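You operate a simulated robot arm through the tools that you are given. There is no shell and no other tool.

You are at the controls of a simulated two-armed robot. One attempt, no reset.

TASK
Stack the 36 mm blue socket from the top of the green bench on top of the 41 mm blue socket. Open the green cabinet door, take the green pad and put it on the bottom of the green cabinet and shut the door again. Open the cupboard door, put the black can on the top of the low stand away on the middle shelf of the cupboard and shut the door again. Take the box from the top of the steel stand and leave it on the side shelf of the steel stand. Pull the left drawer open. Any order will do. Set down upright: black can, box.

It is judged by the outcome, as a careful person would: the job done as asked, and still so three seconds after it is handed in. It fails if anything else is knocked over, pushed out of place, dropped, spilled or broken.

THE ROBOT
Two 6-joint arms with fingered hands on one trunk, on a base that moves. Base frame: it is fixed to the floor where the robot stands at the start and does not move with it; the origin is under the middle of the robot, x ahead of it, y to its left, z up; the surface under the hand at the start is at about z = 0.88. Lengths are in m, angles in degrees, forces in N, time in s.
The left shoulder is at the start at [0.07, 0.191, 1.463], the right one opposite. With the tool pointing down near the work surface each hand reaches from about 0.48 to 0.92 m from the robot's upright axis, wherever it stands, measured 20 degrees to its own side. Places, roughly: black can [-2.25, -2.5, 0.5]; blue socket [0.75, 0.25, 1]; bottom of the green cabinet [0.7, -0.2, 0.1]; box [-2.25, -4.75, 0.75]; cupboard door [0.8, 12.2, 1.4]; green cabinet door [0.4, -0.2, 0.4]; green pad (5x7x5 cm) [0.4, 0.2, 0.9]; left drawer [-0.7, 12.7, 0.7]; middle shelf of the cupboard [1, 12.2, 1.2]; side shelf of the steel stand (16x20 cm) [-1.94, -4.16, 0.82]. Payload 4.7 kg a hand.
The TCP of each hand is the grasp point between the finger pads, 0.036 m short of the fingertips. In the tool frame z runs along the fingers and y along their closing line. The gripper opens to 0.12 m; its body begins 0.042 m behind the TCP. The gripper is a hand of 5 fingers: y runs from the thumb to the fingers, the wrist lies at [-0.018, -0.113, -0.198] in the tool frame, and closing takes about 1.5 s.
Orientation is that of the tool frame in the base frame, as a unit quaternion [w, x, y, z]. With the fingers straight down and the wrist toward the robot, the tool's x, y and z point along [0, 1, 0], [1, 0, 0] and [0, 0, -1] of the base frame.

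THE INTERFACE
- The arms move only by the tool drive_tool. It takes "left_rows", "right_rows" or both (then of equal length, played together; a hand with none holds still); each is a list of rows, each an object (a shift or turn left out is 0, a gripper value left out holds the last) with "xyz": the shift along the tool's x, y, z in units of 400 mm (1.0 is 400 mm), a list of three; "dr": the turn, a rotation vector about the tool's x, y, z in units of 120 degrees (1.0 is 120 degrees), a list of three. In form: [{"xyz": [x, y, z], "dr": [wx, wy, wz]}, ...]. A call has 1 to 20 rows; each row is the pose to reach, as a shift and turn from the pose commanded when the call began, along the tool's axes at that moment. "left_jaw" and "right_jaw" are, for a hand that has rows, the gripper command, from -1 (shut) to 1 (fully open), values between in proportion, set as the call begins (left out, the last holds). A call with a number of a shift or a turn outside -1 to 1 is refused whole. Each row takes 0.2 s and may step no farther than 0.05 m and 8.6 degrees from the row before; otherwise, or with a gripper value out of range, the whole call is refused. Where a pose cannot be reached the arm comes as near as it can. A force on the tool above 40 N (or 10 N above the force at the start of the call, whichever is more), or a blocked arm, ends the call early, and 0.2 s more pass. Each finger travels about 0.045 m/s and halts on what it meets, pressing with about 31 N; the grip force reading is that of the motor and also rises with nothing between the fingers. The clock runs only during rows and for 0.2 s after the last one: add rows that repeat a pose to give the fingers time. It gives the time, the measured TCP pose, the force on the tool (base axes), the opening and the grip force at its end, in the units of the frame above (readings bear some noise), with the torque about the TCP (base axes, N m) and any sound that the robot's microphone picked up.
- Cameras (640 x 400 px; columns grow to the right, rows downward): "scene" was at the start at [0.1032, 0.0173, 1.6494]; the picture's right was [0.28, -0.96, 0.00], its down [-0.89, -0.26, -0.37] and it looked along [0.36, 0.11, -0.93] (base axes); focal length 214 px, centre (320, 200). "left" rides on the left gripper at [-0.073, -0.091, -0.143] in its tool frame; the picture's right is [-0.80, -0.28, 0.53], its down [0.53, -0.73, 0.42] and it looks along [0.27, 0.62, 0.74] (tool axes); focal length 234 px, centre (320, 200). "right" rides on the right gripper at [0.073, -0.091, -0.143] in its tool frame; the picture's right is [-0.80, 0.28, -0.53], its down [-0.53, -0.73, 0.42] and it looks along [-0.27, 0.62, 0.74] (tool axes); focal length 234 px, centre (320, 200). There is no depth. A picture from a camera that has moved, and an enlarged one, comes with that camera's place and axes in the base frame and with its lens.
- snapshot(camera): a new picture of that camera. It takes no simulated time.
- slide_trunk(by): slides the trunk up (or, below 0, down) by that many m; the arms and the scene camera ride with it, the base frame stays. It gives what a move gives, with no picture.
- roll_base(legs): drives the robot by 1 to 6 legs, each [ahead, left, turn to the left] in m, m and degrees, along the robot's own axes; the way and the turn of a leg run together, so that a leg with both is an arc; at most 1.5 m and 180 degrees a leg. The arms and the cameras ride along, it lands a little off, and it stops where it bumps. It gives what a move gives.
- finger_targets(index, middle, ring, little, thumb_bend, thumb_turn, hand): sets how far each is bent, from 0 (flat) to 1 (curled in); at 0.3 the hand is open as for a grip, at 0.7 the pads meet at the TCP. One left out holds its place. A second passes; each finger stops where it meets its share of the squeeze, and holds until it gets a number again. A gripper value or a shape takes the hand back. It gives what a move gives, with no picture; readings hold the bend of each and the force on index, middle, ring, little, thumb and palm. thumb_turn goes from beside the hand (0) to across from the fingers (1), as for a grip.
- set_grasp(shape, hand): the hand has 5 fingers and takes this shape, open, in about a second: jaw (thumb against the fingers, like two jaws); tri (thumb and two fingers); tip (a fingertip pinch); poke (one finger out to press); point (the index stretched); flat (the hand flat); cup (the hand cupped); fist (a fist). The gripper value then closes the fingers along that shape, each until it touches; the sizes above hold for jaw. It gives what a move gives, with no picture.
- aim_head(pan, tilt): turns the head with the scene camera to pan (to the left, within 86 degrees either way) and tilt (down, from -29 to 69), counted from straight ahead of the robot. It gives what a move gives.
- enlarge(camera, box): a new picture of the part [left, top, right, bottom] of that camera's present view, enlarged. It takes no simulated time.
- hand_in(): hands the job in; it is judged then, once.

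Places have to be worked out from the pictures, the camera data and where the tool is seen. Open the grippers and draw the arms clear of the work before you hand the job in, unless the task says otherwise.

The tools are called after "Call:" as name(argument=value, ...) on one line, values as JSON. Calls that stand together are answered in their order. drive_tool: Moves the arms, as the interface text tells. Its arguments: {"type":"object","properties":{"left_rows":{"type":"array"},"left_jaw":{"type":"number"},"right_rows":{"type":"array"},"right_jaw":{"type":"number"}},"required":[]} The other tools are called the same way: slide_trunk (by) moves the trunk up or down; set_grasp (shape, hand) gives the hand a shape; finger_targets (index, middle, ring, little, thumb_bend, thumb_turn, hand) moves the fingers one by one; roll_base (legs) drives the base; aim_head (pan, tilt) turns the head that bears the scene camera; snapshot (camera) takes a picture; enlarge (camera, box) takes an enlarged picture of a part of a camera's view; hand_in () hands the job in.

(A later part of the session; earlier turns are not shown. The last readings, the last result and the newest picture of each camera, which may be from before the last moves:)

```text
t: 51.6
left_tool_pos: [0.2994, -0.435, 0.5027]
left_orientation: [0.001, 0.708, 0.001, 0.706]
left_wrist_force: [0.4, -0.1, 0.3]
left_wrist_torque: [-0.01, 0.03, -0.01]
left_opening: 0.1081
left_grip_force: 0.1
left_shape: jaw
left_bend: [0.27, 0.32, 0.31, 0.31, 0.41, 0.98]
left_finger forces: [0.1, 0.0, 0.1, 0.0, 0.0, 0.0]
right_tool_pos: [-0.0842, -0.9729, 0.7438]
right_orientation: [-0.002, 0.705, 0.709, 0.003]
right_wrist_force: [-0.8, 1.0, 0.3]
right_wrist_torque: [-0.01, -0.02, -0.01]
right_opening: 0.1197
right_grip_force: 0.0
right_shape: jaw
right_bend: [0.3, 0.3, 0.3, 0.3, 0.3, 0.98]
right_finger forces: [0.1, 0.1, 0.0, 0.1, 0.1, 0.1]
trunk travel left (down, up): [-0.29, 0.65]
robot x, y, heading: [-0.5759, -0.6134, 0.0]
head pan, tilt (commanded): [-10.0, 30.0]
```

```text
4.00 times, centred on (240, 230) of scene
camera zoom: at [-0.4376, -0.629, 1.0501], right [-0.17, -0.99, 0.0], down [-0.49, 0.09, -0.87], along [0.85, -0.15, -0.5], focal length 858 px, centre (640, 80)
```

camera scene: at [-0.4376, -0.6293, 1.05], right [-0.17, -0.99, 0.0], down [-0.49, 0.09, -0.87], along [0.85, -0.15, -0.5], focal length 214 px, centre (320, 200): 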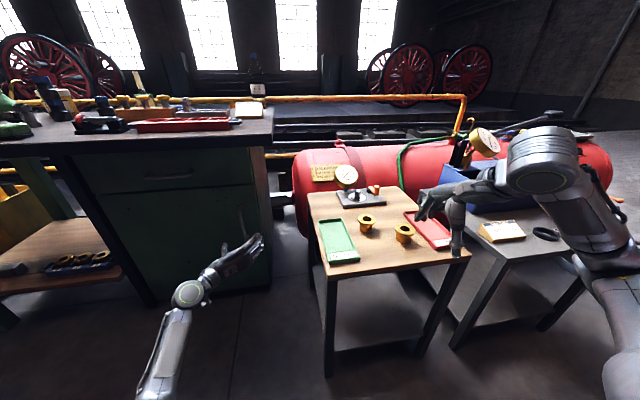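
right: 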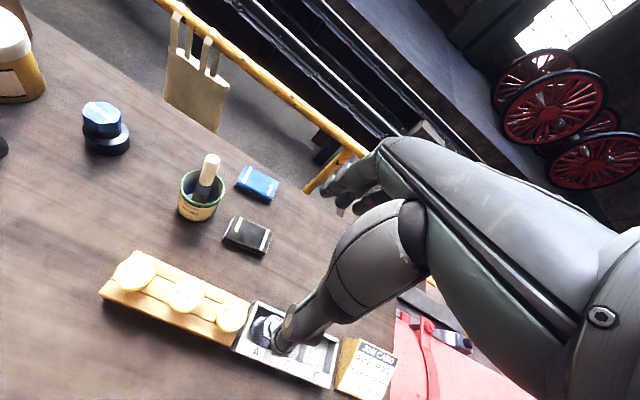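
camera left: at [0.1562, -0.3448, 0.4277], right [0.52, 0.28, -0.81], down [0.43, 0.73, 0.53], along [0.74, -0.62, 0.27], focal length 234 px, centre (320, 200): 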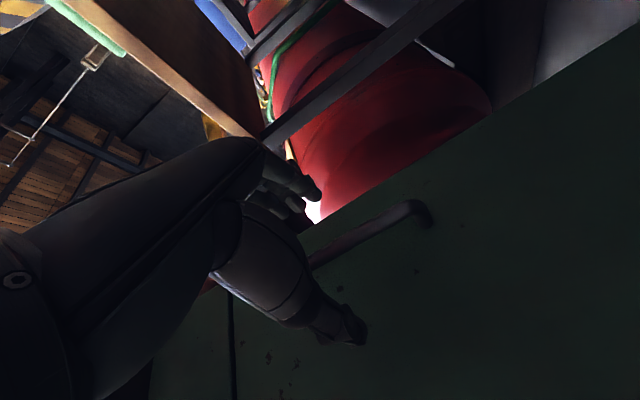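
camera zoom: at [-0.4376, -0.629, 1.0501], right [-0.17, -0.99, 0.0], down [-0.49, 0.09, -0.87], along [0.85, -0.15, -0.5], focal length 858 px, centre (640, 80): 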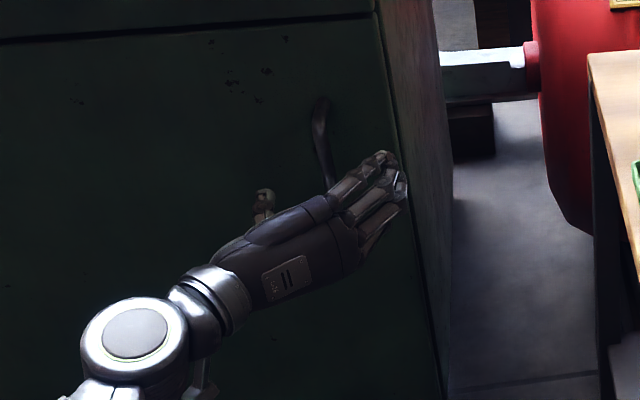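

The bar is between the thumb (left) and the fingers (right). I'll advance another 18 mm and close the hand on it.

Call:
drive_tool(left_rows=[{"xyz": [0, 0, 0.025]}, {"xyz": [0, 0, 0.045]}, {"xyz": [0, 0, 0.045]}])

Call:
drive_tool(left_rows=[{"xyz": [0, 0, 0]}, {"xyz": [0, 0, 0]}, {"xyz": [0, 0, 0]}, {"xyz": [0, 0, 0]}, {"xyz": [0, 0, 0]}, {"xyz": [0, 0, 0]}, {"xyz": [0, 0, 0]}, {"xyz": [0, 0, 0]}, {"xyz": [0, 0, 0]}, {"xyz": [0, 0, 0]}], left_jaw=-1)

Call:
snapshot(camera="left")

Call:
enlarge(camera="scene", box=[160, 180, 320, 280])

```text
t: 52.4
left_tool_pos: [0.317, -0.4336, 0.5036]
left_orientation: [0.002, 0.707, 0.001, 0.707]
left_wrist_force: [0.3, -0.4, 0.4]
left_wrist_torque: [0.02, 0.01, -0.01]
left_opening: 0.1079
left_grip_force: 0.1
left_shape: jaw
left_bend: [0.27, 0.32, 0.31, 0.31, 0.41, 0.98]
left_finger forces: [0.1, 0.1, 0.0, 0.0, 0.0, 0.0]
right_tool_pos: [-0.0851, -0.9736, 0.7449]
right_orientation: [-0.001, 0.705, 0.709, 0.003]
right_wrist_force: [0.4, 0.6, 0.0]
right_wrist_torque: [0.03, 0.0, 0.03]
right_opening: 0.1202
right_grip_force: 0.1
right_shape: jaw
right_bend: [0.3, 0.3, 0.3, 0.3, 0.3, 0.98]
right_finger forces: [0.0, 0.0, 0.0, 0.0, 0.0, 0.1]
trunk travel left (down, up): [-0.29, 0.65]
robot x, y, heading: [-0.5748, -0.6185, -0.3]
head pan, tilt (commanded): [-10.0, 30.0]
```

```text
t: 54.6
left_tool_pos: [0.3173, -0.4338, 0.5033]
left_orientation: [0.001, 0.708, 0.001, 0.706]
left_wrist_force: [0.9, 0.8, 0.3]
left_wrist_torque: [0.22, -0.21, 0.0]
left_opening: 0.0053
left_grip_force: 31.6
left_shape: jaw
left_bend: [0.71, 0.71, 0.66, 0.68, 0.73, 1.0]
left_finger forces: [13.0, 4.4, 2.5, 4.3, 25.9, 0.1]
right_tool_pos: [-0.0843, -0.9725, 0.7447]
right_orientation: [0.0, 0.705, 0.709, 0.002]
right_wrist_force: [0.2, -0.5, -0.5]
right_wrist_torque: [-0.01, 0.02, -0.02]
right_opening: 0.1196
right_grip_force: 0.0
right_shape: jaw
right_bend: [0.3, 0.3, 0.3, 0.3, 0.3, 0.98]
right_finger forces: [0.0, 0.1, 0.0, 0.0, 0.0, 0.0]
trunk travel left (down, up): [-0.29, 0.65]
robot x, y, heading: [-0.5725, -0.6151, 0.1]
head pan, tilt (commanded): [-10.0, 30.0]
```

```text
taken
camera left: at [0.1739, -0.3441, 0.4294], right [0.52, 0.28, -0.81], down [0.43, 0.73, 0.53], along [0.74, -0.62, 0.27], focal length 234 px, centre (320, 200)
```

left: 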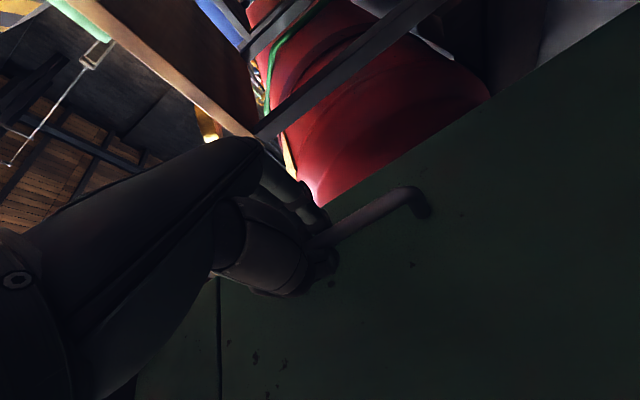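

```text
4.00 times, centred on (240, 230) of scene
camera zoom: at [-0.4375, -0.6289, 1.0501], right [-0.17, -0.99, 0.0], down [-0.49, 0.09, -0.87], along [0.85, -0.15, -0.5], focal length 858 px, centre (640, 80)
```

zoom: 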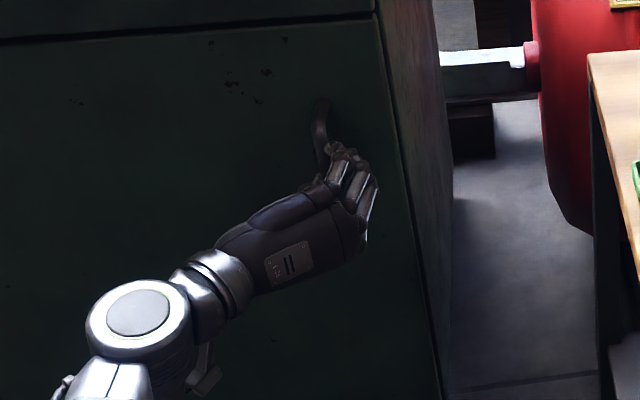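

The bar is firmly gripped. I'll pull along the door's arc about the left hinge, turning the hand with the door, first by 10° while watching the forces.

Call:
drive_tool(left_rows=[{"xyz": [0, -0.0025, -0.02], "dr": [-0.0083, 0, 0]}, {"xyz": [0, -0.007, -0.0538], "dr": [-0.0208, 0, 0]}, {"xyz": [0, -0.0163, -0.1073], "dr": [-0.0417, 0, 0]}, {"xyz": [0, -0.0278, -0.16], "dr": [-0.0625, 0, 0]}, {"xyz": [0, -0.0418, -0.2125], "dr": [-0.0833, 0, 0]}, {"xyz": [0, -0.0418, -0.2125], "dr": [-0.0833, 0, 0]}])

Call:
snapshot(camera="scene")

```text
t: 56.0
left_tool_pos: [0.2307, -0.4164, 0.5031]
left_orientation: [0.062, 0.704, -0.061, 0.704]
left_wrist_force: [2.0, 6.6, 7.5]
left_wrist_torque: [0.05, -0.28, 0.09]
left_opening: 0.0053
left_grip_force: 30.9
left_shape: jaw
left_bend: [0.72, 0.71, 0.66, 0.68, 0.73, 1.0]
left_finger forces: [11.8, 4.2, 2.5, 3.5, 27.7, 0.0]
right_tool_pos: [-0.0848, -0.9729, 0.7459]
right_orientation: [0.0, 0.705, 0.709, 0.003]
right_wrist_force: [-0.4, 0.4, -0.9]
right_wrist_torque: [-0.01, 0.02, -0.02]
right_opening: 0.1199
right_grip_force: 0.1
right_shape: jaw
right_bend: [0.3, 0.3, 0.3, 0.3, 0.3, 0.98]
right_finger forces: [0.0, 0.0, 0.0, 0.0, 0.0, 0.0]
trunk travel left (down, up): [-0.29, 0.65]
robot x, y, heading: [-0.5746, -0.6178, 0.1]
head pan, tilt (commanded): [-10.0, 30.0]
```

```text
taken
camera scene: at [-0.4384, -0.6287, 1.0502], right [-0.17, -0.99, 0.0], down [-0.49, 0.09, -0.87], along [0.85, -0.15, -0.5], focal length 214 px, centre (320, 200)
```

scene: 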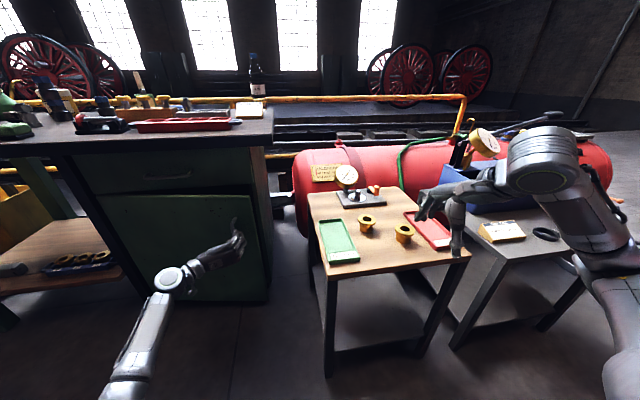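

The door follows easily at 10° open (forces under 10 N). I'll carry on along the arc to about 38°.

Call:
drive_tool(left_rows=[{"xyz": [0, -0.0123, -0.0858], "dr": [-0.0333, 0, 0]}, {"xyz": [0, -0.0305, -0.1706], "dr": [-0.0667, 0, 0]}, {"xyz": [0, -0.0545, -0.2538], "dr": [-0.1, 0, 0]}, {"xyz": [0, -0.0843, -0.3353], "dr": [-0.1333, 0, 0]}, {"xyz": [0, -0.1198, -0.4145], "dr": [-0.1667, 0, 0]}, {"xyz": [0, -0.1608, -0.4908], "dr": [-0.2, 0, 0]}, {"xyz": [0, -0.2068, -0.5643], "dr": [-0.2333, 0, 0]}, {"xyz": [0, -0.2068, -0.5643], "dr": [-0.2333, 0, 0]}])

Call:
snapshot(camera="scene")

```text
t: 57.8
left_tool_pos: [0.0244, -0.2955, 0.5026]
left_orientation: [0.231, 0.668, -0.228, 0.669]
left_wrist_force: [11.6, 11.9, 7.3]
left_wrist_torque: [-0.06, -0.13, 0.29]
left_opening: 0.0055
left_grip_force: 31.5
left_shape: jaw
left_bend: [0.72, 0.71, 0.69, 0.68, 0.73, 1.0]
left_finger forces: [10.2, 3.6, 2.4, 1.7, 30.1, 0.0]
right_tool_pos: [-0.084, -0.9736, 0.7449]
right_orientation: [-0.001, 0.705, 0.709, 0.001]
right_wrist_force: [0.5, 0.0, -0.4]
right_wrist_torque: [-0.04, 0.02, 0.0]
right_opening: 0.1198
right_grip_force: 0.1
right_shape: jaw
right_bend: [0.3, 0.3, 0.3, 0.3, 0.3, 0.98]
right_finger forces: [0.1, 0.0, 0.0, 0.0, 0.1, 0.0]
trunk travel left (down, up): [-0.29, 0.65]
robot x, y, heading: [-0.5749, -0.6169, 0.1]
head pan, tilt (commanded): [-10.0, 30.0]
```

```text
taken
camera scene: at [-0.4375, -0.6284, 1.0501], right [-0.17, -0.99, 0.0], down [-0.49, 0.09, -0.87], along [0.85, -0.15, -0.5], focal length 214 px, centre (320, 200)
```

scene: 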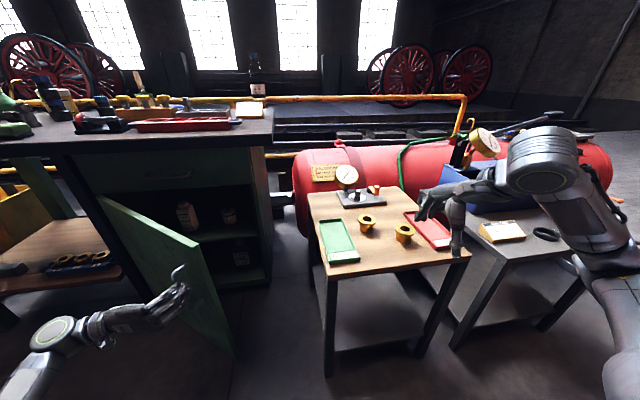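

The door is about 38° open and I can see an inner shelf with bottles, with another compartment below it. I'll take a closer look inside.

Call:
enlarge(camera="scene", box=[90, 160, 300, 292])

Call:
enlarge(camera="scene", box=[170, 185, 290, 260])

```text
3.03 times, centred on (195, 226) of scene
camera zoom: at [-0.4375, -0.6284, 1.0501], right [-0.17, -0.99, 0.0], down [-0.49, 0.09, -0.87], along [0.85, -0.15, -0.5], focal length 650 px, centre (699, 121)
```

zoom: 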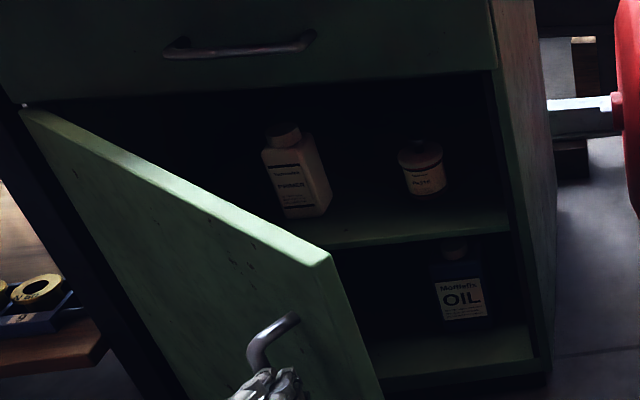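

```text
5.33 times, centred on (230, 222) of scene
camera zoom: at [-0.4375, -0.6284, 1.0501], right [-0.17, -0.99, 0.0], down [-0.49, 0.09, -0.87], along [0.85, -0.15, -0.5], focal length 1144 px, centre (800, 80)
```

zoom: 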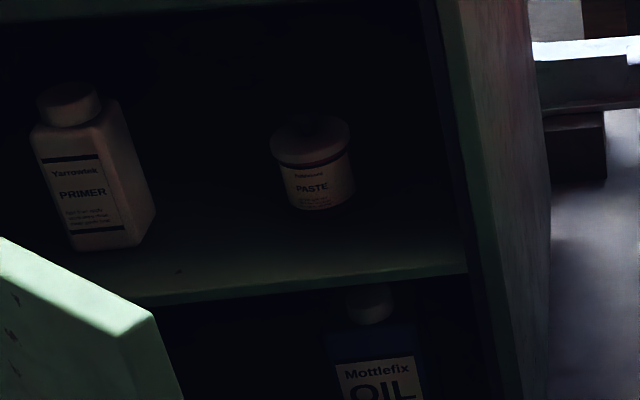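

The bottom compartment is about z 0.10–0.39 under a shelf, with an OIL bottle at its right side. The pad will fit to the left of that. I'll keep opening along the arc to about 66°.

Call:
drive_tool(left_rows=[{"xyz": [0, -0.0123, -0.0858], "dr": [-0.0333, 0, 0]}, {"xyz": [0, -0.0305, -0.1706], "dr": [-0.0667, 0, 0]}, {"xyz": [0, -0.0545, -0.2538], "dr": [-0.1, 0, 0]}, {"xyz": [0, -0.0843, -0.3353], "dr": [-0.1333, 0, 0]}, {"xyz": [0, -0.1198, -0.4145], "dr": [-0.1667, 0, 0]}, {"xyz": [0, -0.1608, -0.4908], "dr": [-0.2, 0, 0]}, {"xyz": [0, -0.2068, -0.5643], "dr": [-0.2333, 0, 0]}, {"xyz": [0, -0.2068, -0.5643], "dr": [-0.2333, 0, 0]}])

Call:
aim_head(pan=15, tilt=35)

Call:
snapshot(camera="scene")

```text
t: 58.6
left_tool_pos: [-0.0334, -0.2374, 0.5156]
left_orientation: [0.29, 0.657, -0.286, 0.635]
left_wrist_force: [18.1, 14.2, -14.8]
left_wrist_torque: [0.34, -0.1, 0.36]
left_opening: 0.0065
left_grip_force: 31.6
left_shape: jaw
left_bend: [0.72, 0.72, 0.7, 0.7, 0.73, 0.98]
left_finger forces: [8.7, 1.4, 1.7, 1.4, 32.8, 0.1]
left hand out of reach, approached as far as the arm can: row 2, 3, 4
right_tool_pos: [-0.0843, -0.9727, 0.7446]
right_orientation: [-0.001, 0.705, 0.709, 0.001]
right_wrist_force: [-0.4, 0.2, -0.6]
right_wrist_torque: [0.03, 0.01, -0.02]
right_opening: 0.1199
right_grip_force: 0.0
right_shape: jaw
right_bend: [0.3, 0.3, 0.3, 0.3, 0.3, 0.98]
right_finger forces: [0.0, 0.0, 0.0, 0.1, 0.1, 0.0]
trunk travel left (down, up): [-0.29, 0.65]
robot x, y, heading: [-0.5782, -0.6126, -0.2]
head pan, tilt (commanded): [-10.0, 30.0]
stopped in row 4 (left hand): the force on the tool passed its limit at 41 N (the readings are from after the stop); the commanded pose is now the measured one
```

```text
t: 59.5
left_tool_pos: [-0.0321, -0.2388, 0.5156]
left_orientation: [0.293, 0.655, -0.287, 0.634]
left_wrist_force: [25.7, 19.7, -19.8]
left_wrist_torque: [0.44, 0.01, 0.46]
left_opening: 0.0065
left_grip_force: 30.8
left_shape: jaw
left_bend: [0.72, 0.72, 0.7, 0.7, 0.73, 0.98]
left_finger forces: [7.4, 1.3, 1.5, 1.2, 35.8, 0.1]
right_tool_pos: [-0.0825, -0.9724, 0.7446]
right_orientation: [0.0, 0.705, 0.709, 0.001]
right_wrist_force: [-0.4, 1.0, -0.2]
right_wrist_torque: [-0.03, -0.01, -0.02]
right_opening: 0.1198
right_grip_force: 0.0
right_shape: jaw
right_bend: [0.3, 0.3, 0.3, 0.3, 0.3, 0.98]
right_finger forces: [0.0, 0.0, 0.1, 0.0, 0.0, 0.1]
trunk travel left (down, up): [-0.29, 0.65]
robot x, y, heading: [-0.5744, -0.6107, 0.3]
head pan, tilt (commanded): [15.0, 35.0]
```

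```text
taken
camera scene: at [-0.4383, -0.588, 1.0417], right [0.26, -0.97, 0.0], down [-0.56, -0.15, -0.82], along [0.79, 0.21, -0.58], focal length 214 px, centre (320, 200)
```

scene: 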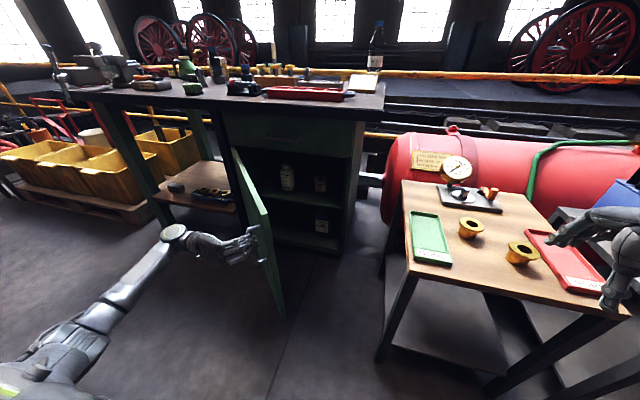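

The arm hit its reach limit at about 48° and is straining a little. I'll open the hand to release the handle, then push the door from its inner side.

Call:
drive_tool(left_rows=[{"xyz": [0, 0, 0]}, {"xyz": [0, 0, 0]}, {"xyz": [0, 0, 0]}, {"xyz": [0, 0, 0]}, {"xyz": [0, 0, 0]}, {"xyz": [0, 0, 0]}, {"xyz": [0, 0, 0]}], left_jaw=1)

Call:
enlarge(camera="scene", box=[140, 160, 340, 285])

Call:
snapshot(camera="left")

```text
t: 61.1
left_tool_pos: [-0.0339, -0.2401, 0.5198]
left_orientation: [0.292, 0.653, -0.29, 0.636]
left_wrist_force: [0.7, -0.2, -0.4]
left_wrist_torque: [-0.02, 0.01, -0.01]
left_opening: 0.1196
left_grip_force: 0.1
left_shape: jaw
left_bend: [0.3, 0.3, 0.3, 0.3, 0.3, 0.98]
left_finger forces: [0.1, 0.0, 0.0, 0.0, 0.0, 0.0]
right_tool_pos: [-0.0846, -0.9748, 0.7448]
right_orientation: [-0.001, 0.705, 0.709, 0.003]
right_wrist_force: [-0.3, 0.1, 0.1]
right_wrist_torque: [0.01, -0.03, 0.04]
right_opening: 0.1201
right_grip_force: 0.0
right_shape: jaw
right_bend: [0.3, 0.3, 0.3, 0.3, 0.3, 0.98]
right_finger forces: [0.0, 0.0, 0.0, 0.1, 0.1, 0.1]
trunk travel left (down, up): [-0.29, 0.65]
robot x, y, heading: [-0.5745, -0.6111, 0.1]
head pan, tilt (commanded): [15.0, 35.0]
```

```text
3.20 times, centred on (240, 222) of scene
camera zoom: at [-0.4412, -0.5901, 1.0423], right [0.26, -0.97, 0.0], down [-0.55, -0.15, -0.82], along [0.79, 0.21, -0.57], focal length 686 px, centre (576, 128)
```

zoom: 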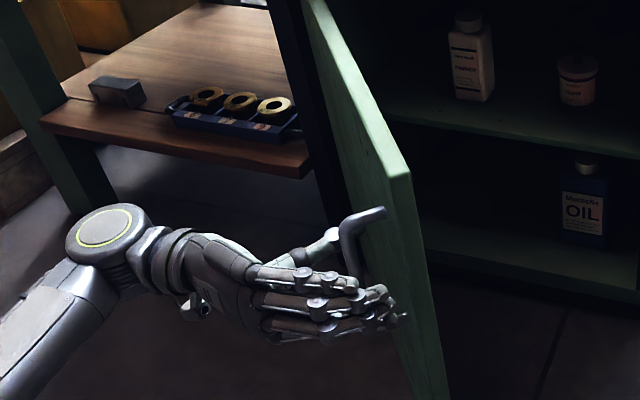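

```text
taken
camera left: at [-0.0615, -0.0732, 0.4473], right [0.54, -0.2, -0.82], down [0.84, 0.16, 0.51], along [0.03, -0.97, 0.26], focal length 234 px, centre (320, 200)
```

left: 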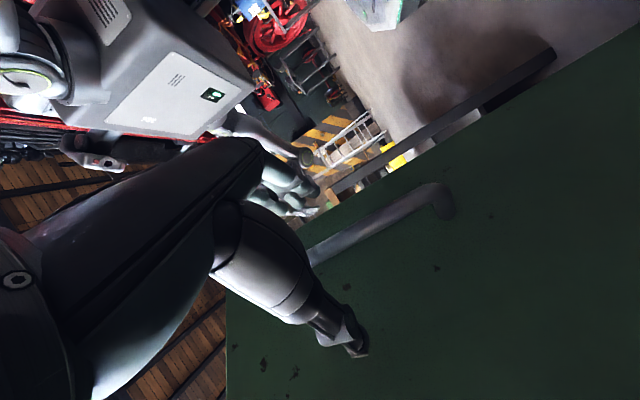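

The handle is released. I'll roll the base back 0.12 m so the hand comes off the bar without needing more arm reach.

Call:
roll_base(legs=[[-0.12, 0, 0]])

Call:
snapshot(camera="scene")

```text
t: 62.4
left_tool_pos: [-0.1594, -0.2402, 0.5196]
left_orientation: [0.292, 0.654, -0.289, 0.635]
left_wrist_force: [0.3, -0.3, 0.1]
left_wrist_torque: [0.04, -0.02, 0.03]
left_opening: 0.1197
left_grip_force: 0.0
left_shape: jaw
left_bend: [0.3, 0.3, 0.3, 0.3, 0.3, 0.98]
left_finger forces: [0.0, 0.1, 0.0, 0.0, 0.1, 0.0]
right_tool_pos: [-0.2101, -0.9729, 0.7451]
right_orientation: [0.0, 0.706, 0.709, 0.003]
right_wrist_force: [0.3, 0.4, 0.2]
right_wrist_torque: [0.01, -0.02, 0.01]
right_opening: 0.1202
right_grip_force: 0.0
right_shape: jaw
right_bend: [0.3, 0.3, 0.3, 0.3, 0.3, 0.98]
right_finger forces: [0.0, 0.0, 0.0, 0.1, 0.0, 0.0]
trunk travel left (down, up): [-0.29, 0.65]
robot x, y, heading: [-0.6994, -0.6148, 0.1]
head pan, tilt (commanded): [15.0, 35.0]
```

```text
taken
camera scene: at [-0.5663, -0.5903, 1.0424], right [0.26, -0.97, 0.0], down [-0.55, -0.15, -0.82], along [0.79, 0.21, -0.57], focal length 214 px, centre (320, 200)
```

scene: 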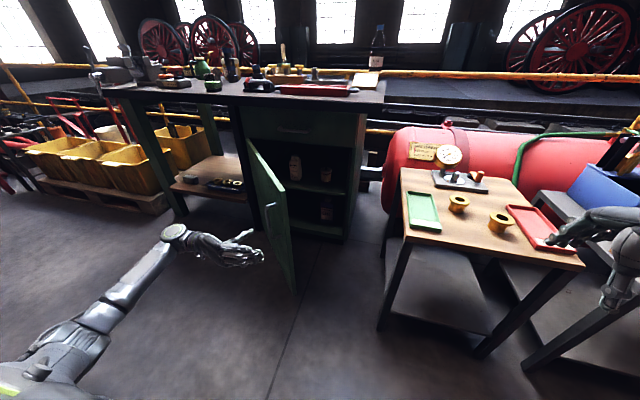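

The hand is clear of the bar and the door stands at about 48–50°. I'll swing the hand to point forward-left, move it right past the door's free edge, and make a fist to push the inner face.

Call:
drive_tool(left_rows=[{"xyz": [-0.0041, 0.0281, 0.0389], "dr": [0.0633, 0.0012, 0]}, {"xyz": [-0.0082, 0.0562, 0.0777], "dr": [0.1265, 0.0024, 0]}, {"xyz": [-0.0123, 0.0843, 0.1166], "dr": [0.1898, 0.0036, 0]}, {"xyz": [-0.0164, 0.1124, 0.1555], "dr": [0.253, 0.0048, 0]}, {"xyz": [-0.0205, 0.1405, 0.1943], "dr": [0.3163, 0.006, 0]}, {"xyz": [-0.0245, 0.1685, 0.2332], "dr": [0.3795, 0.0072, 0]}, {"xyz": [-0.0286, 0.1966, 0.272], "dr": [0.4428, 0.0084, 0]}, {"xyz": [-0.0327, 0.2247, 0.3109], "dr": [0.506, 0.0096, 0]}, {"xyz": [-0.0368, 0.2528, 0.3498], "dr": [0.5693, 0.0108, 0]}, {"xyz": [-0.0409, 0.2809, 0.3886], "dr": [0.6325, 0.012, 0]}, {"xyz": [-0.045, 0.309, 0.4275], "dr": [0.6958, 0.0132, 0]}, {"xyz": [-0.045, 0.309, 0.4275], "dr": [0.6958, 0.0132, 0]}])

Call:
set_grasp(hand="left", shape="fist")

Call:
snapshot(camera="scene")

Call:
snapshot(camera="left")

```text
t: 64.7
left_tool_pos: [-0.1344, -0.3828, 0.4887]
left_orientation: [-0.244, 0.66, 0.094, 0.704]
left_wrist_force: [0.3, 0.6, 0.0]
left_wrist_torque: [0.02, 0.04, -0.03]
left_opening: 0.12
left_grip_force: 0.0
left_shape: jaw
left_bend: [0.3, 0.3, 0.3, 0.3, 0.3, 0.98]
left_finger forces: [0.1, 0.1, 0.1, 0.0, 0.1, 0.1]
left hand out of reach, approached as far as the arm can: row 11
right_tool_pos: [-0.2096, -0.9742, 0.7456]
right_orientation: [0.0, 0.705, 0.709, 0.002]
right_wrist_force: [-0.7, -0.2, -0.2]
right_wrist_torque: [-0.01, 0.0, -0.03]
right_opening: 0.1198
right_grip_force: 0.0
right_shape: jaw
right_bend: [0.3, 0.3, 0.3, 0.3, 0.3, 0.98]
right_finger forces: [0.0, 0.0, 0.0, 0.1, 0.0, 0.1]
trunk travel left (down, up): [-0.29, 0.65]
robot x, y, heading: [-0.7004, -0.615, 0.1]
head pan, tilt (commanded): [15.0, 35.0]
stopped in row 11 (left hand): the arm was blocked; the commanded pose is now the measured one
```

```text
t: 65.6
left_tool_pos: [-0.1339, -0.382, 0.4897]
left_orientation: [-0.243, 0.66, 0.095, 0.704]
left_wrist_force: [-0.5, 0.8, -0.4]
left_wrist_torque: [0.0, -0.02, 0.04]
left_opening: 0.0001
left_grip_force: 0.1
left_shape: fist
left_bend: [1.0, 1.0, 1.0, 1.0, 0.85, 0.85]
left_finger forces: [0.0, 0.0, 0.1, 0.0, 0.0, 0.1]
right_tool_pos: [-0.2087, -0.9725, 0.7449]
right_orientation: [-0.001, 0.706, 0.709, 0.003]
right_wrist_force: [-0.3, -0.2, -0.2]
right_wrist_torque: [0.01, 0.02, 0.02]
right_opening: 0.1201
right_grip_force: 0.0
right_shape: jaw
right_bend: [0.3, 0.3, 0.3, 0.3, 0.3, 0.98]
right_finger forces: [0.1, 0.0, 0.0, 0.0, 0.0, 0.0]
trunk travel left (down, up): [-0.29, 0.65]
robot x, y, heading: [-0.6983, -0.6157, -0.0]
head pan, tilt (commanded): [15.0, 35.0]
```

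```text
taken
camera scene: at [-0.5658, -0.5902, 1.0423], right [0.26, -0.97, 0.0], down [-0.55, -0.15, -0.82], along [0.79, 0.21, -0.57], focal length 214 px, centre (320, 200)
```

scene: 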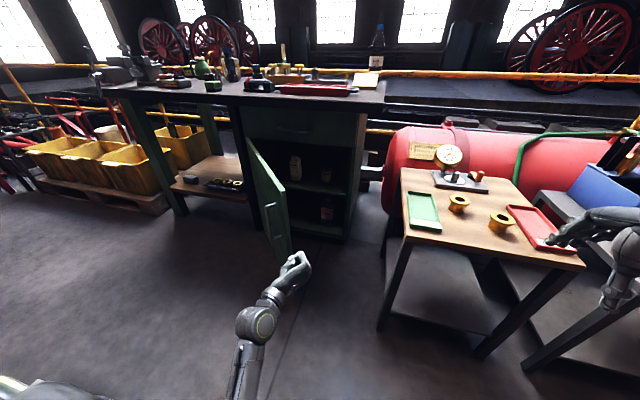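

```text
taken
camera left: at [-0.3035, -0.3549, 0.4179], right [0.34, 0.65, -0.67], down [0.03, 0.71, 0.7], along [0.94, -0.26, 0.22], focal length 234 px, centre (320, 200)
```

left: 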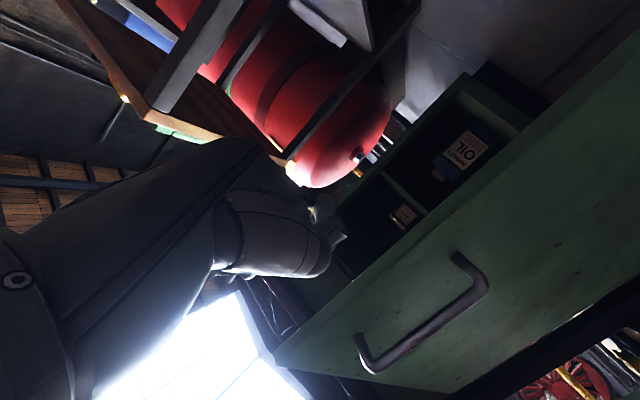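

The fist is just behind the door's free edge. I'll roll the base right 0.12 m and ahead 0.1 m so that the fist sits inside the gap beside the door edge.

Call:
roll_base(legs=[[0, -0.12, 0], [0.105, 0, 0]])

Call:
snapshot(camera="scene")

Call:
snapshot(camera="left")

```text
t: 67.6
left_tool_pos: [-0.0296, -0.503, 0.4885]
left_orientation: [-0.243, 0.66, 0.095, 0.704]
left_wrist_force: [0.8, -0.1, -0.5]
left_wrist_torque: [0.0, 0.01, -0.01]
left_opening: 0.0002
left_grip_force: 0.0
left_shape: fist
left_bend: [1.0, 1.0, 1.0, 1.0, 0.85, 0.85]
left_finger forces: [0.0, 0.1, 0.0, 0.0, 0.0, 0.0]
right_tool_pos: [-0.105, -1.0939, 0.7448]
right_orientation: [-0.001, 0.705, 0.709, 0.002]
right_wrist_force: [-0.8, 0.7, 0.4]
right_wrist_torque: [-0.03, 0.0, -0.03]
right_opening: 0.1198
right_grip_force: 0.0
right_shape: jaw
right_bend: [0.3, 0.3, 0.3, 0.3, 0.3, 0.98]
right_finger forces: [0.0, 0.0, 0.0, 0.0, 0.0, 0.1]
trunk travel left (down, up): [-0.29, 0.65]
robot x, y, heading: [-0.592, -0.7282, -0.3]
head pan, tilt (commanded): [15.0, 35.0]
```

```text
taken
camera scene: at [-0.46, -0.71, 1.0422], right [0.26, -0.97, 0.0], down [-0.55, -0.15, -0.82], along [0.79, 0.21, -0.57], focal length 214 px, centre (320, 200)
```

scene: 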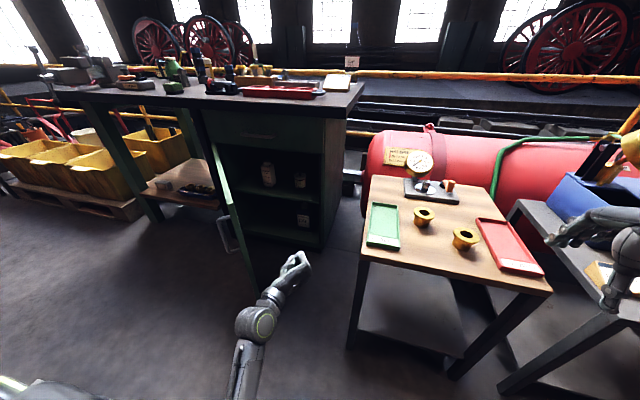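

```text
taken
camera left: at [-0.1976, -0.4753, 0.4177], right [0.34, 0.65, -0.67], down [0.03, 0.71, 0.7], along [0.94, -0.26, 0.22], focal length 234 px, centre (320, 200)
```

left: 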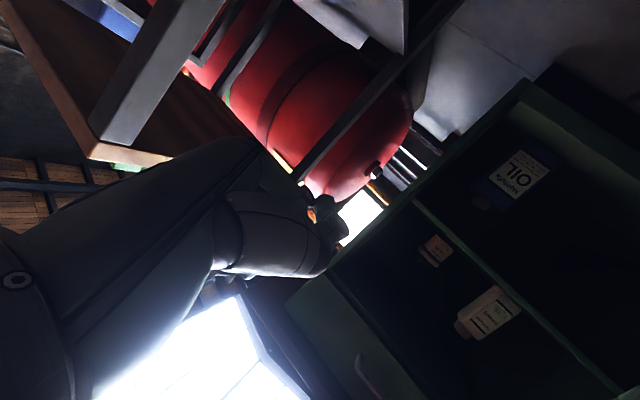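

The fist is now to the right of the door's inner face. I'll roll the base left 0.3 m to push the door further open.

Call:
roll_base(legs=[[0, 0.3, 0]])

Call:
snapshot(camera="scene")

```text
t: 69.1
left_tool_pos: [-0.0304, -0.3401, 0.4915]
left_orientation: [-0.231, 0.664, 0.095, 0.705]
left_wrist_force: [-16.3, -16.5, 4.7]
left_wrist_torque: [-0.35, 0.4, 0.12]
left_opening: 0.1141
left_grip_force: 0.1
left_shape: fist
left_bend: [1.0, 1.0, 1.0, 1.0, 0.92, 0.84]
left_finger forces: [0.0, 0.1, 0.1, 0.0, 37.4, 0.0]
right_tool_pos: [-0.1051, -0.927, 0.7451]
right_orientation: [-0.001, 0.707, 0.707, 0.004]
right_wrist_force: [0.2, 0.2, -0.5]
right_wrist_torque: [0.03, -0.03, -0.02]
right_opening: 0.1199
right_grip_force: 0.1
right_shape: jaw
right_bend: [0.3, 0.3, 0.3, 0.3, 0.3, 0.98]
right_finger forces: [0.1, 0.0, 0.0, 0.1, 0.0, 0.1]
trunk travel left (down, up): [-0.29, 0.65]
robot x, y, heading: [-0.5957, -0.5646, -0.1]
head pan, tilt (commanded): [15.0, 35.0]
stopped in leg 1: the force on the tool passed its limit at 139 N (the readings are from after the stop); the commanded pose is now the measured one
```

```text
taken
camera scene: at [-0.4617, -0.5435, 1.0424], right [0.26, -0.97, 0.0], down [-0.55, -0.15, -0.82], along [0.79, 0.21, -0.57], focal length 214 px, centre (320, 200)
```

scene: 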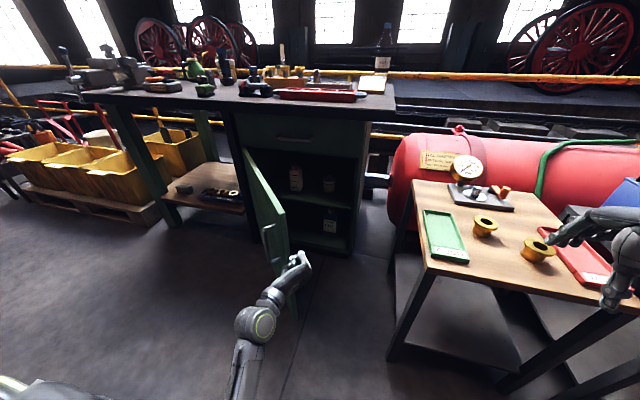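

The fist met the door's edge hard and the base stopped. I'll check the contact closely before doing anything else.

Call:
enlarge(camera="scene", box=[190, 180, 350, 280])

Call:
snapshot(camera="left")

```text
4.00 times, centred on (270, 230) of scene
camera zoom: at [-0.4617, -0.5435, 1.0424], right [0.26, -0.97, 0.0], down [-0.55, -0.15, -0.82], along [0.79, 0.21, -0.57], focal length 858 px, centre (520, 80)
```

zoom: 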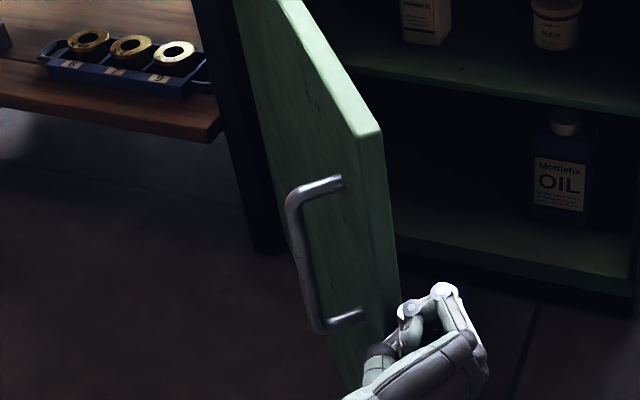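

```text
taken
camera left: at [-0.1983, -0.3106, 0.4197], right [0.35, 0.64, -0.69], down [0.04, 0.72, 0.69], along [0.94, -0.27, 0.23], focal length 234 px, centre (320, 200)
```

left: 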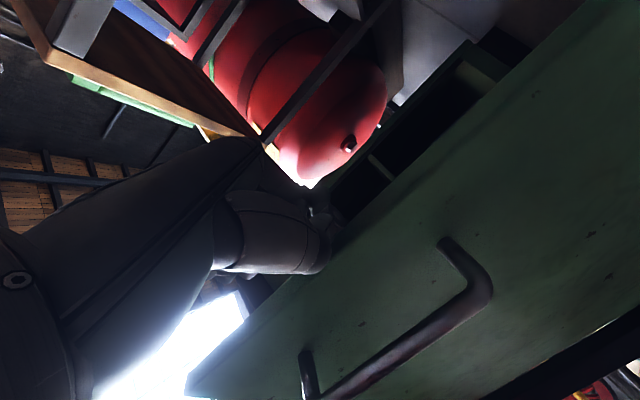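

The fist caught the end face of the door because it wasn't far enough in; nothing is damaged. I'll back off to the right, go 0.12 m deeper, and then push gently with the arm instead of the base.

Call:
roll_base(legs=[[0, -0.1, 0], [0.13, 0, 0]])

Call:
snapshot(camera="scene")

```text
t: 71.2
left_tool_pos: [0.0994, -0.4452, 0.4894]
left_orientation: [-0.231, 0.664, 0.093, 0.705]
left_wrist_force: [0.7, 0.1, 0.2]
left_wrist_torque: [0.0, 0.03, 0.0]
left_opening: 0.0
left_grip_force: 0.0
left_shape: fist
left_bend: [1.0, 1.0, 1.0, 1.0, 0.86, 0.85]
left_finger forces: [0.0, 0.0, 0.1, 0.0, 0.0, 0.0]
right_tool_pos: [0.0238, -1.0326, 0.7451]
right_orientation: [-0.002, 0.708, 0.706, 0.002]
right_wrist_force: [-0.6, 0.1, 0.4]
right_wrist_torque: [-0.02, -0.02, 0.01]
right_opening: 0.12
right_grip_force: 0.1
right_shape: jaw
right_bend: [0.3, 0.3, 0.3, 0.3, 0.3, 0.98]
right_finger forces: [0.0, 0.1, 0.0, 0.0, 0.1, 0.0]
trunk travel left (down, up): [-0.29, 0.65]
robot x, y, heading: [-0.4649, -0.6714, -0.1]
head pan, tilt (commanded): [15.0, 35.0]
```

```text
taken
camera scene: at [-0.331, -0.6466, 1.0422], right [0.25, -0.97, 0.0], down [-0.56, -0.15, -0.82], along [0.79, 0.21, -0.57], focal length 214 px, centre (320, 200)
```

scene: 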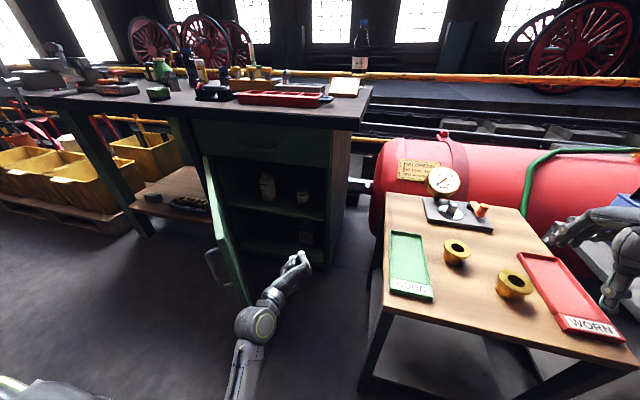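

The hand is now deep enough beside the inner face. I'll push left with the arm in small steps.

Call:
drive_tool(left_rows=[{"xyz": [-0.0152, -0.0657, 0.0328]}, {"xyz": [-0.0303, -0.1313, 0.0657]}, {"xyz": [-0.0455, -0.197, 0.0985]}, {"xyz": [-0.0607, -0.2627, 0.1313]}, {"xyz": [-0.0758, -0.3283, 0.1642]}, {"xyz": [-0.091, -0.394, 0.197]}, {"xyz": [-0.1062, -0.4597, 0.2298]}, {"xyz": [-0.1213, -0.5253, 0.2627]}, {"xyz": [-0.1365, -0.591, 0.2955]}, {"xyz": [-0.1517, -0.6567, 0.3283]}, {"xyz": [-0.1668, -0.7223, 0.3612]}, {"xyz": [-0.182, -0.788, 0.394]}])

Call:
snapshot(camera="scene")

```text
t: 72.1
left_tool_pos: [0.0958, -0.3416, 0.4879]
left_orientation: [-0.228, 0.667, 0.096, 0.703]
left_wrist_force: [-0.1, 0.7, -0.3]
left_wrist_torque: [-0.01, -0.05, -0.02]
left_opening: 0.0
left_grip_force: 0.1
left_shape: fist
left_bend: [1.0, 1.0, 1.0, 1.0, 0.85, 0.85]
left_finger forces: [0.0, 0.0, 0.0, 0.0, 0.0, 0.1]
right_tool_pos: [0.0242, -1.0322, 0.7446]
right_orientation: [-0.001, 0.708, 0.706, 0.003]
right_wrist_force: [0.7, 0.6, 0.0]
right_wrist_torque: [-0.03, 0.05, -0.01]
right_opening: 0.1197
right_grip_force: 0.0
right_shape: jaw
right_bend: [0.3, 0.3, 0.3, 0.3, 0.3, 0.98]
right_finger forces: [0.1, 0.0, 0.1, 0.0, 0.0, 0.0]
trunk travel left (down, up): [-0.29, 0.65]
robot x, y, heading: [-0.4666, -0.6691, -0.3]
head pan, tilt (commanded): [15.0, 35.0]
stopped in row 4 (left hand): the force on the tool passed its limit at 132 N (the readings are from after the stop); the commanded pose is now the measured one
```

```text
taken
camera scene: at [-0.3311, -0.6462, 1.0422], right [0.25, -0.97, 0.0], down [-0.56, -0.15, -0.82], along [0.79, 0.21, -0.57], focal length 214 px, centre (320, 200)
```

scene: 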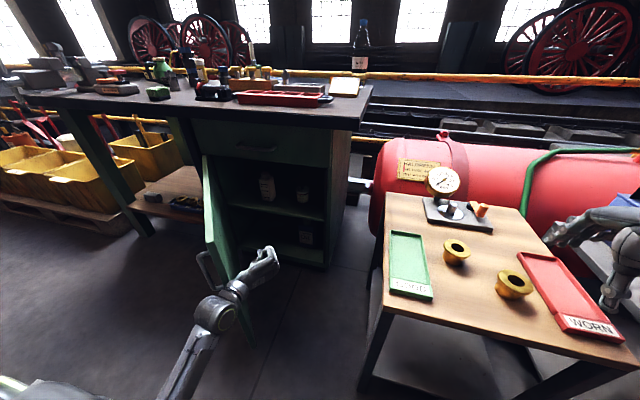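

The push made a short force spike at contact and the door moved on; the force is now zero. I'll check the door's angle and continue with slower steps.

Call:
enlarge(camera="scene", box=[160, 140, 352, 260])

```text
3.33 times, centred on (256, 200) of scene
camera zoom: at [-0.3311, -0.6462, 1.0422], right [0.25, -0.97, 0.0], down [-0.56, -0.15, -0.82], along [0.79, 0.21, -0.57], focal length 715 px, centre (533, 200)
```

zoom: 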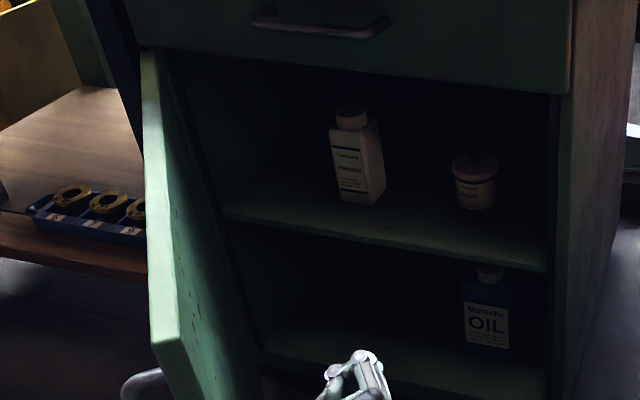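

The door is at about 48° with my hand just touching its edge. I'll push on slowly, 1 cm per row.

Call:
drive_tool(left_rows=[{"xyz": [-0.0051, -0.0219, 0.011]}, {"xyz": [-0.0102, -0.0438, 0.022]}, {"xyz": [-0.0153, -0.0657, 0.033]}, {"xyz": [-0.0204, -0.0876, 0.044]}, {"xyz": [-0.0255, -0.1095, 0.055]}, {"xyz": [-0.0306, -0.1314, 0.066]}, {"xyz": [-0.0357, -0.1533, 0.077]}, {"xyz": [-0.0408, -0.1752, 0.088]}, {"xyz": [-0.0459, -0.1971, 0.099]}, {"xyz": [-0.051, -0.219, 0.11]}, {"xyz": [-0.0561, -0.2409, 0.121]}, {"xyz": [-0.0612, -0.2628, 0.132]}, {"xyz": [-0.0663, -0.2847, 0.143]}, {"xyz": [-0.0714, -0.3066, 0.154]}, {"xyz": [-0.0765, -0.3285, 0.165]}, {"xyz": [-0.0816, -0.3504, 0.176]}, {"xyz": [-0.0867, -0.3723, 0.187]}, {"xyz": [-0.0918, -0.3942, 0.198]}, {"xyz": [-0.0969, -0.4161, 0.209]}, {"xyz": [-0.102, -0.438, 0.22]}])

Call:
snapshot(camera="scene")

```text
t: 72.9
left_tool_pos: [0.0925, -0.3156, 0.4874]
left_orientation: [-0.227, 0.669, 0.098, 0.701]
left_wrist_force: [-6.0, -4.9, 1.7]
left_wrist_torque: [-0.33, 0.68, 1.06]
left_opening: 0.0
left_grip_force: 0.2
left_shape: fist
left_bend: [1.0, 1.0, 1.0, 1.0, 0.85, 0.85]
left_finger forces: [0.1, 0.0, 0.1, 0.0, 0.0, 0.1]
right_tool_pos: [0.0227, -1.0321, 0.7451]
right_orientation: [-0.002, 0.707, 0.707, 0.003]
right_wrist_force: [0.2, -0.2, 1.0]
right_wrist_torque: [-0.02, 0.03, 0.02]
right_opening: 0.1199
right_grip_force: 0.0
right_shape: jaw
right_bend: [0.3, 0.3, 0.3, 0.3, 0.3, 0.98]
right_finger forces: [0.0, 0.0, 0.0, 0.0, 0.1, 0.0]
trunk travel left (down, up): [-0.29, 0.65]
robot x, y, heading: [-0.4665, -0.6726, -0.3]
head pan, tilt (commanded): [15.0, 35.0]
stopped in row 3 (left hand): the force on the tool passed its limit at 51 N (the readings are from after the stop); the commanded pose is now the measured one
```

```text
taken
camera scene: at [-0.3321, -0.647, 1.0424], right [0.25, -0.97, 0.0], down [-0.55, -0.15, -0.82], along [0.79, 0.21, -0.57], focal length 214 px, centre (320, 200)
```

scene: 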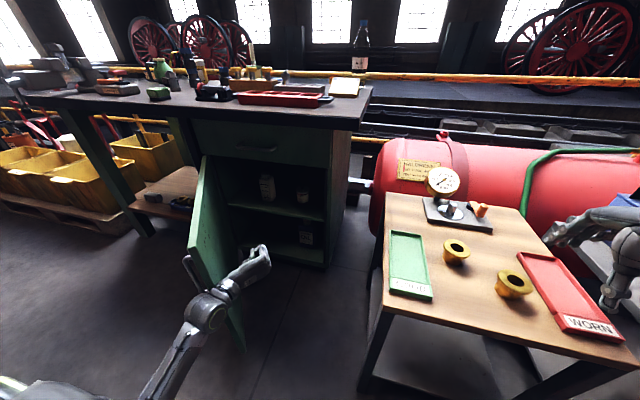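

The door moved further with this push. I'll look at it enlarged to measure its present angle.

Call:
enlarge(camera="scene", box=[150, 140, 310, 240])

Call:
enlarge(camera="scene", box=[150, 230, 310, 330])

```text
4.00 times, centred on (230, 190) of scene
camera zoom: at [-0.3321, -0.647, 1.0424], right [0.25, -0.97, 0.0], down [-0.55, -0.15, -0.82], along [0.79, 0.21, -0.57], focal length 858 px, centre (680, 240)
```

zoom: 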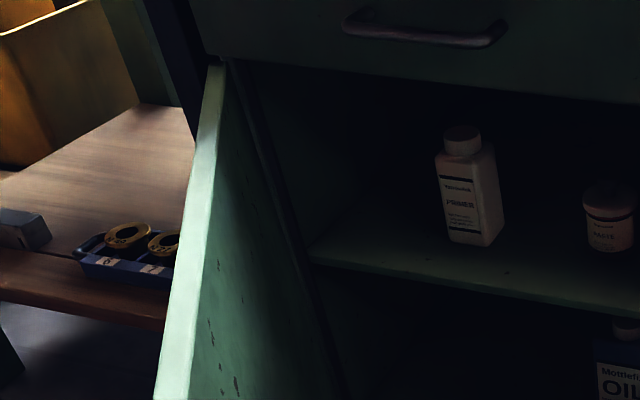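

```text
4.00 times, centred on (230, 280) of scene
camera zoom: at [-0.3321, -0.647, 1.0424], right [0.25, -0.97, 0.0], down [-0.55, -0.15, -0.82], along [0.79, 0.21, -0.57], focal length 858 px, centre (680, -120)
```

zoom: 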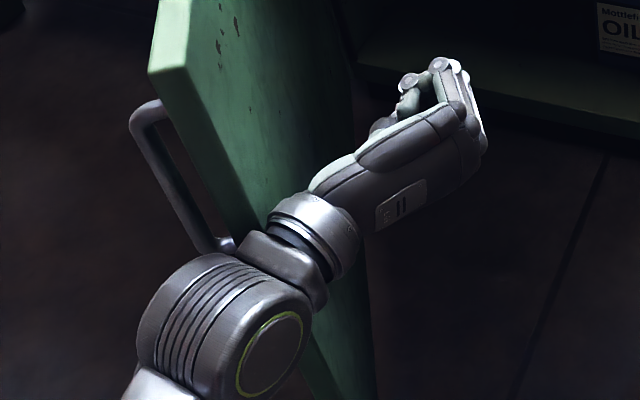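

The door is at about 52°, with my wrist cuff touching its edge. I'll keep pushing left more slowly, at 5 mm per row.

Call:
drive_tool(left_rows=[{"xyz": [-0.0025, -0.011, 0.0055]}, {"xyz": [-0.0051, -0.0219, 0.011]}, {"xyz": [-0.0076, -0.0329, 0.0165]}, {"xyz": [-0.0102, -0.0438, 0.022]}, {"xyz": [-0.0127, -0.0548, 0.0275]}, {"xyz": [-0.0153, -0.0657, 0.033]}, {"xyz": [-0.0178, -0.0767, 0.0385]}, {"xyz": [-0.0204, -0.0876, 0.044]}, {"xyz": [-0.0229, -0.0986, 0.0495]}, {"xyz": [-0.0255, -0.1095, 0.055]}, {"xyz": [-0.028, -0.1205, 0.0605]}, {"xyz": [-0.0306, -0.1314, 0.066]}, {"xyz": [-0.0331, -0.1424, 0.0715]}, {"xyz": [-0.0357, -0.1533, 0.077]}, {"xyz": [-0.0382, -0.1643, 0.0825]}, {"xyz": [-0.0408, -0.1752, 0.088]}, {"xyz": [-0.0433, -0.1862, 0.0935]}, {"xyz": [-0.0459, -0.1971, 0.099]}, {"xyz": [-0.0484, -0.2081, 0.1045]}, {"xyz": [-0.051, -0.219, 0.11]}])

Call:
snapshot(camera="scene")

```text
t: 73.4
left_tool_pos: [0.0901, -0.3112, 0.4849]
left_orientation: [-0.223, 0.672, 0.1, 0.699]
left_wrist_force: [-5.5, -4.1, 0.4]
left_wrist_torque: [-0.25, 0.53, 0.87]
left_opening: 0.0
left_grip_force: 0.0
left_shape: fist
left_bend: [1.0, 1.0, 1.0, 1.0, 0.85, 0.85]
left_finger forces: [0.0, 0.1, 0.1, 0.0, 0.0, 0.1]
right_tool_pos: [0.0218, -1.0327, 0.7445]
right_orientation: [-0.001, 0.707, 0.707, 0.004]
right_wrist_force: [-0.1, -0.7, -0.3]
right_wrist_torque: [0.01, -0.01, -0.01]
right_opening: 0.1199
right_grip_force: 0.0
right_shape: jaw
right_bend: [0.3, 0.3, 0.3, 0.3, 0.3, 0.98]
right_finger forces: [0.0, 0.0, 0.1, 0.0, 0.1, 0.0]
trunk travel left (down, up): [-0.29, 0.65]
robot x, y, heading: [-0.4647, -0.6717, -0.2]
head pan, tilt (commanded): [15.0, 35.0]
stopped in row 2 (left hand): the force on the tool passed its limit at 47 N (the readings are from after the stop); the commanded pose is now the measured one
```

```text
taken
camera scene: at [-0.3327, -0.6475, 1.0423], right [0.25, -0.97, 0.0], down [-0.55, -0.15, -0.82], along [0.79, 0.21, -0.57], focal length 214 px, centre (320, 200)
```

scene: 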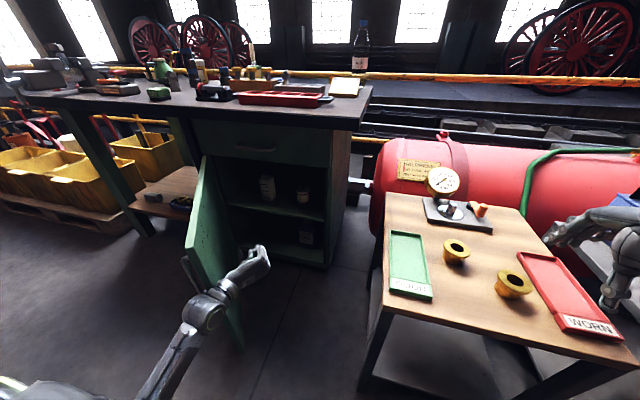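

The wrist is now jamming against the door's end face, so I'll stop pushing: 52° is enough if the right hand, which comes from the right side, does the placing. I'll back the left hand out.

Call:
roll_base(legs=[[0, -0.06, 0], [-0.28, 0, 0]])

Call:
snapshot(camera="scene")

```text
t: 76.0
left_tool_pos: [-0.1929, -0.3704, 0.4869]
left_orientation: [-0.223, 0.671, 0.1, 0.7]
left_wrist_force: [0.8, -0.9, -1.1]
left_wrist_torque: [-0.03, 0.03, 0.01]
left_opening: 0.0
left_grip_force: 0.1
left_shape: fist
left_bend: [1.0, 1.0, 1.0, 1.0, 0.85, 0.85]
left_finger forces: [0.0, 0.0, 0.0, 0.0, 0.1, 0.1]
right_tool_pos: [-0.2619, -1.093, 0.7449]
right_orientation: [-0.001, 0.708, 0.706, 0.003]
right_wrist_force: [-0.1, -0.2, 1.0]
right_wrist_torque: [0.01, 0.0, 0.0]
right_opening: 0.12
right_grip_force: 0.1
right_shape: jaw
right_bend: [0.3, 0.3, 0.3, 0.3, 0.3, 0.98]
right_finger forces: [0.0, 0.1, 0.1, 0.0, 0.0, 0.0]
trunk travel left (down, up): [-0.29, 0.65]
robot x, y, heading: [-0.748, -0.7302, -0.4]
head pan, tilt (commanded): [15.0, 35.0]
```

```text
taken
camera scene: at [-0.6166, -0.7066, 1.0423], right [0.25, -0.97, 0.0], down [-0.55, -0.14, -0.82], along [0.79, 0.21, -0.57], focal length 214 px, centre (320, 200)
```

scene: 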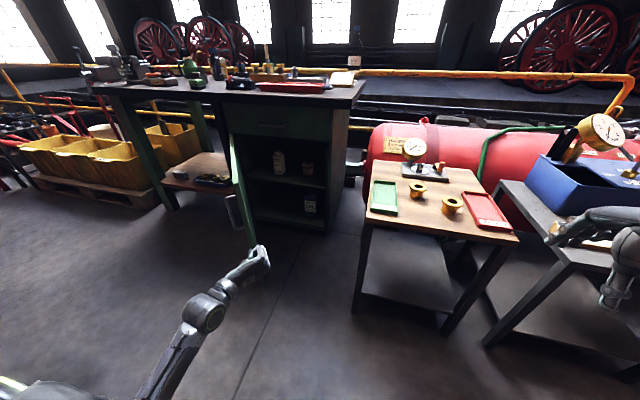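

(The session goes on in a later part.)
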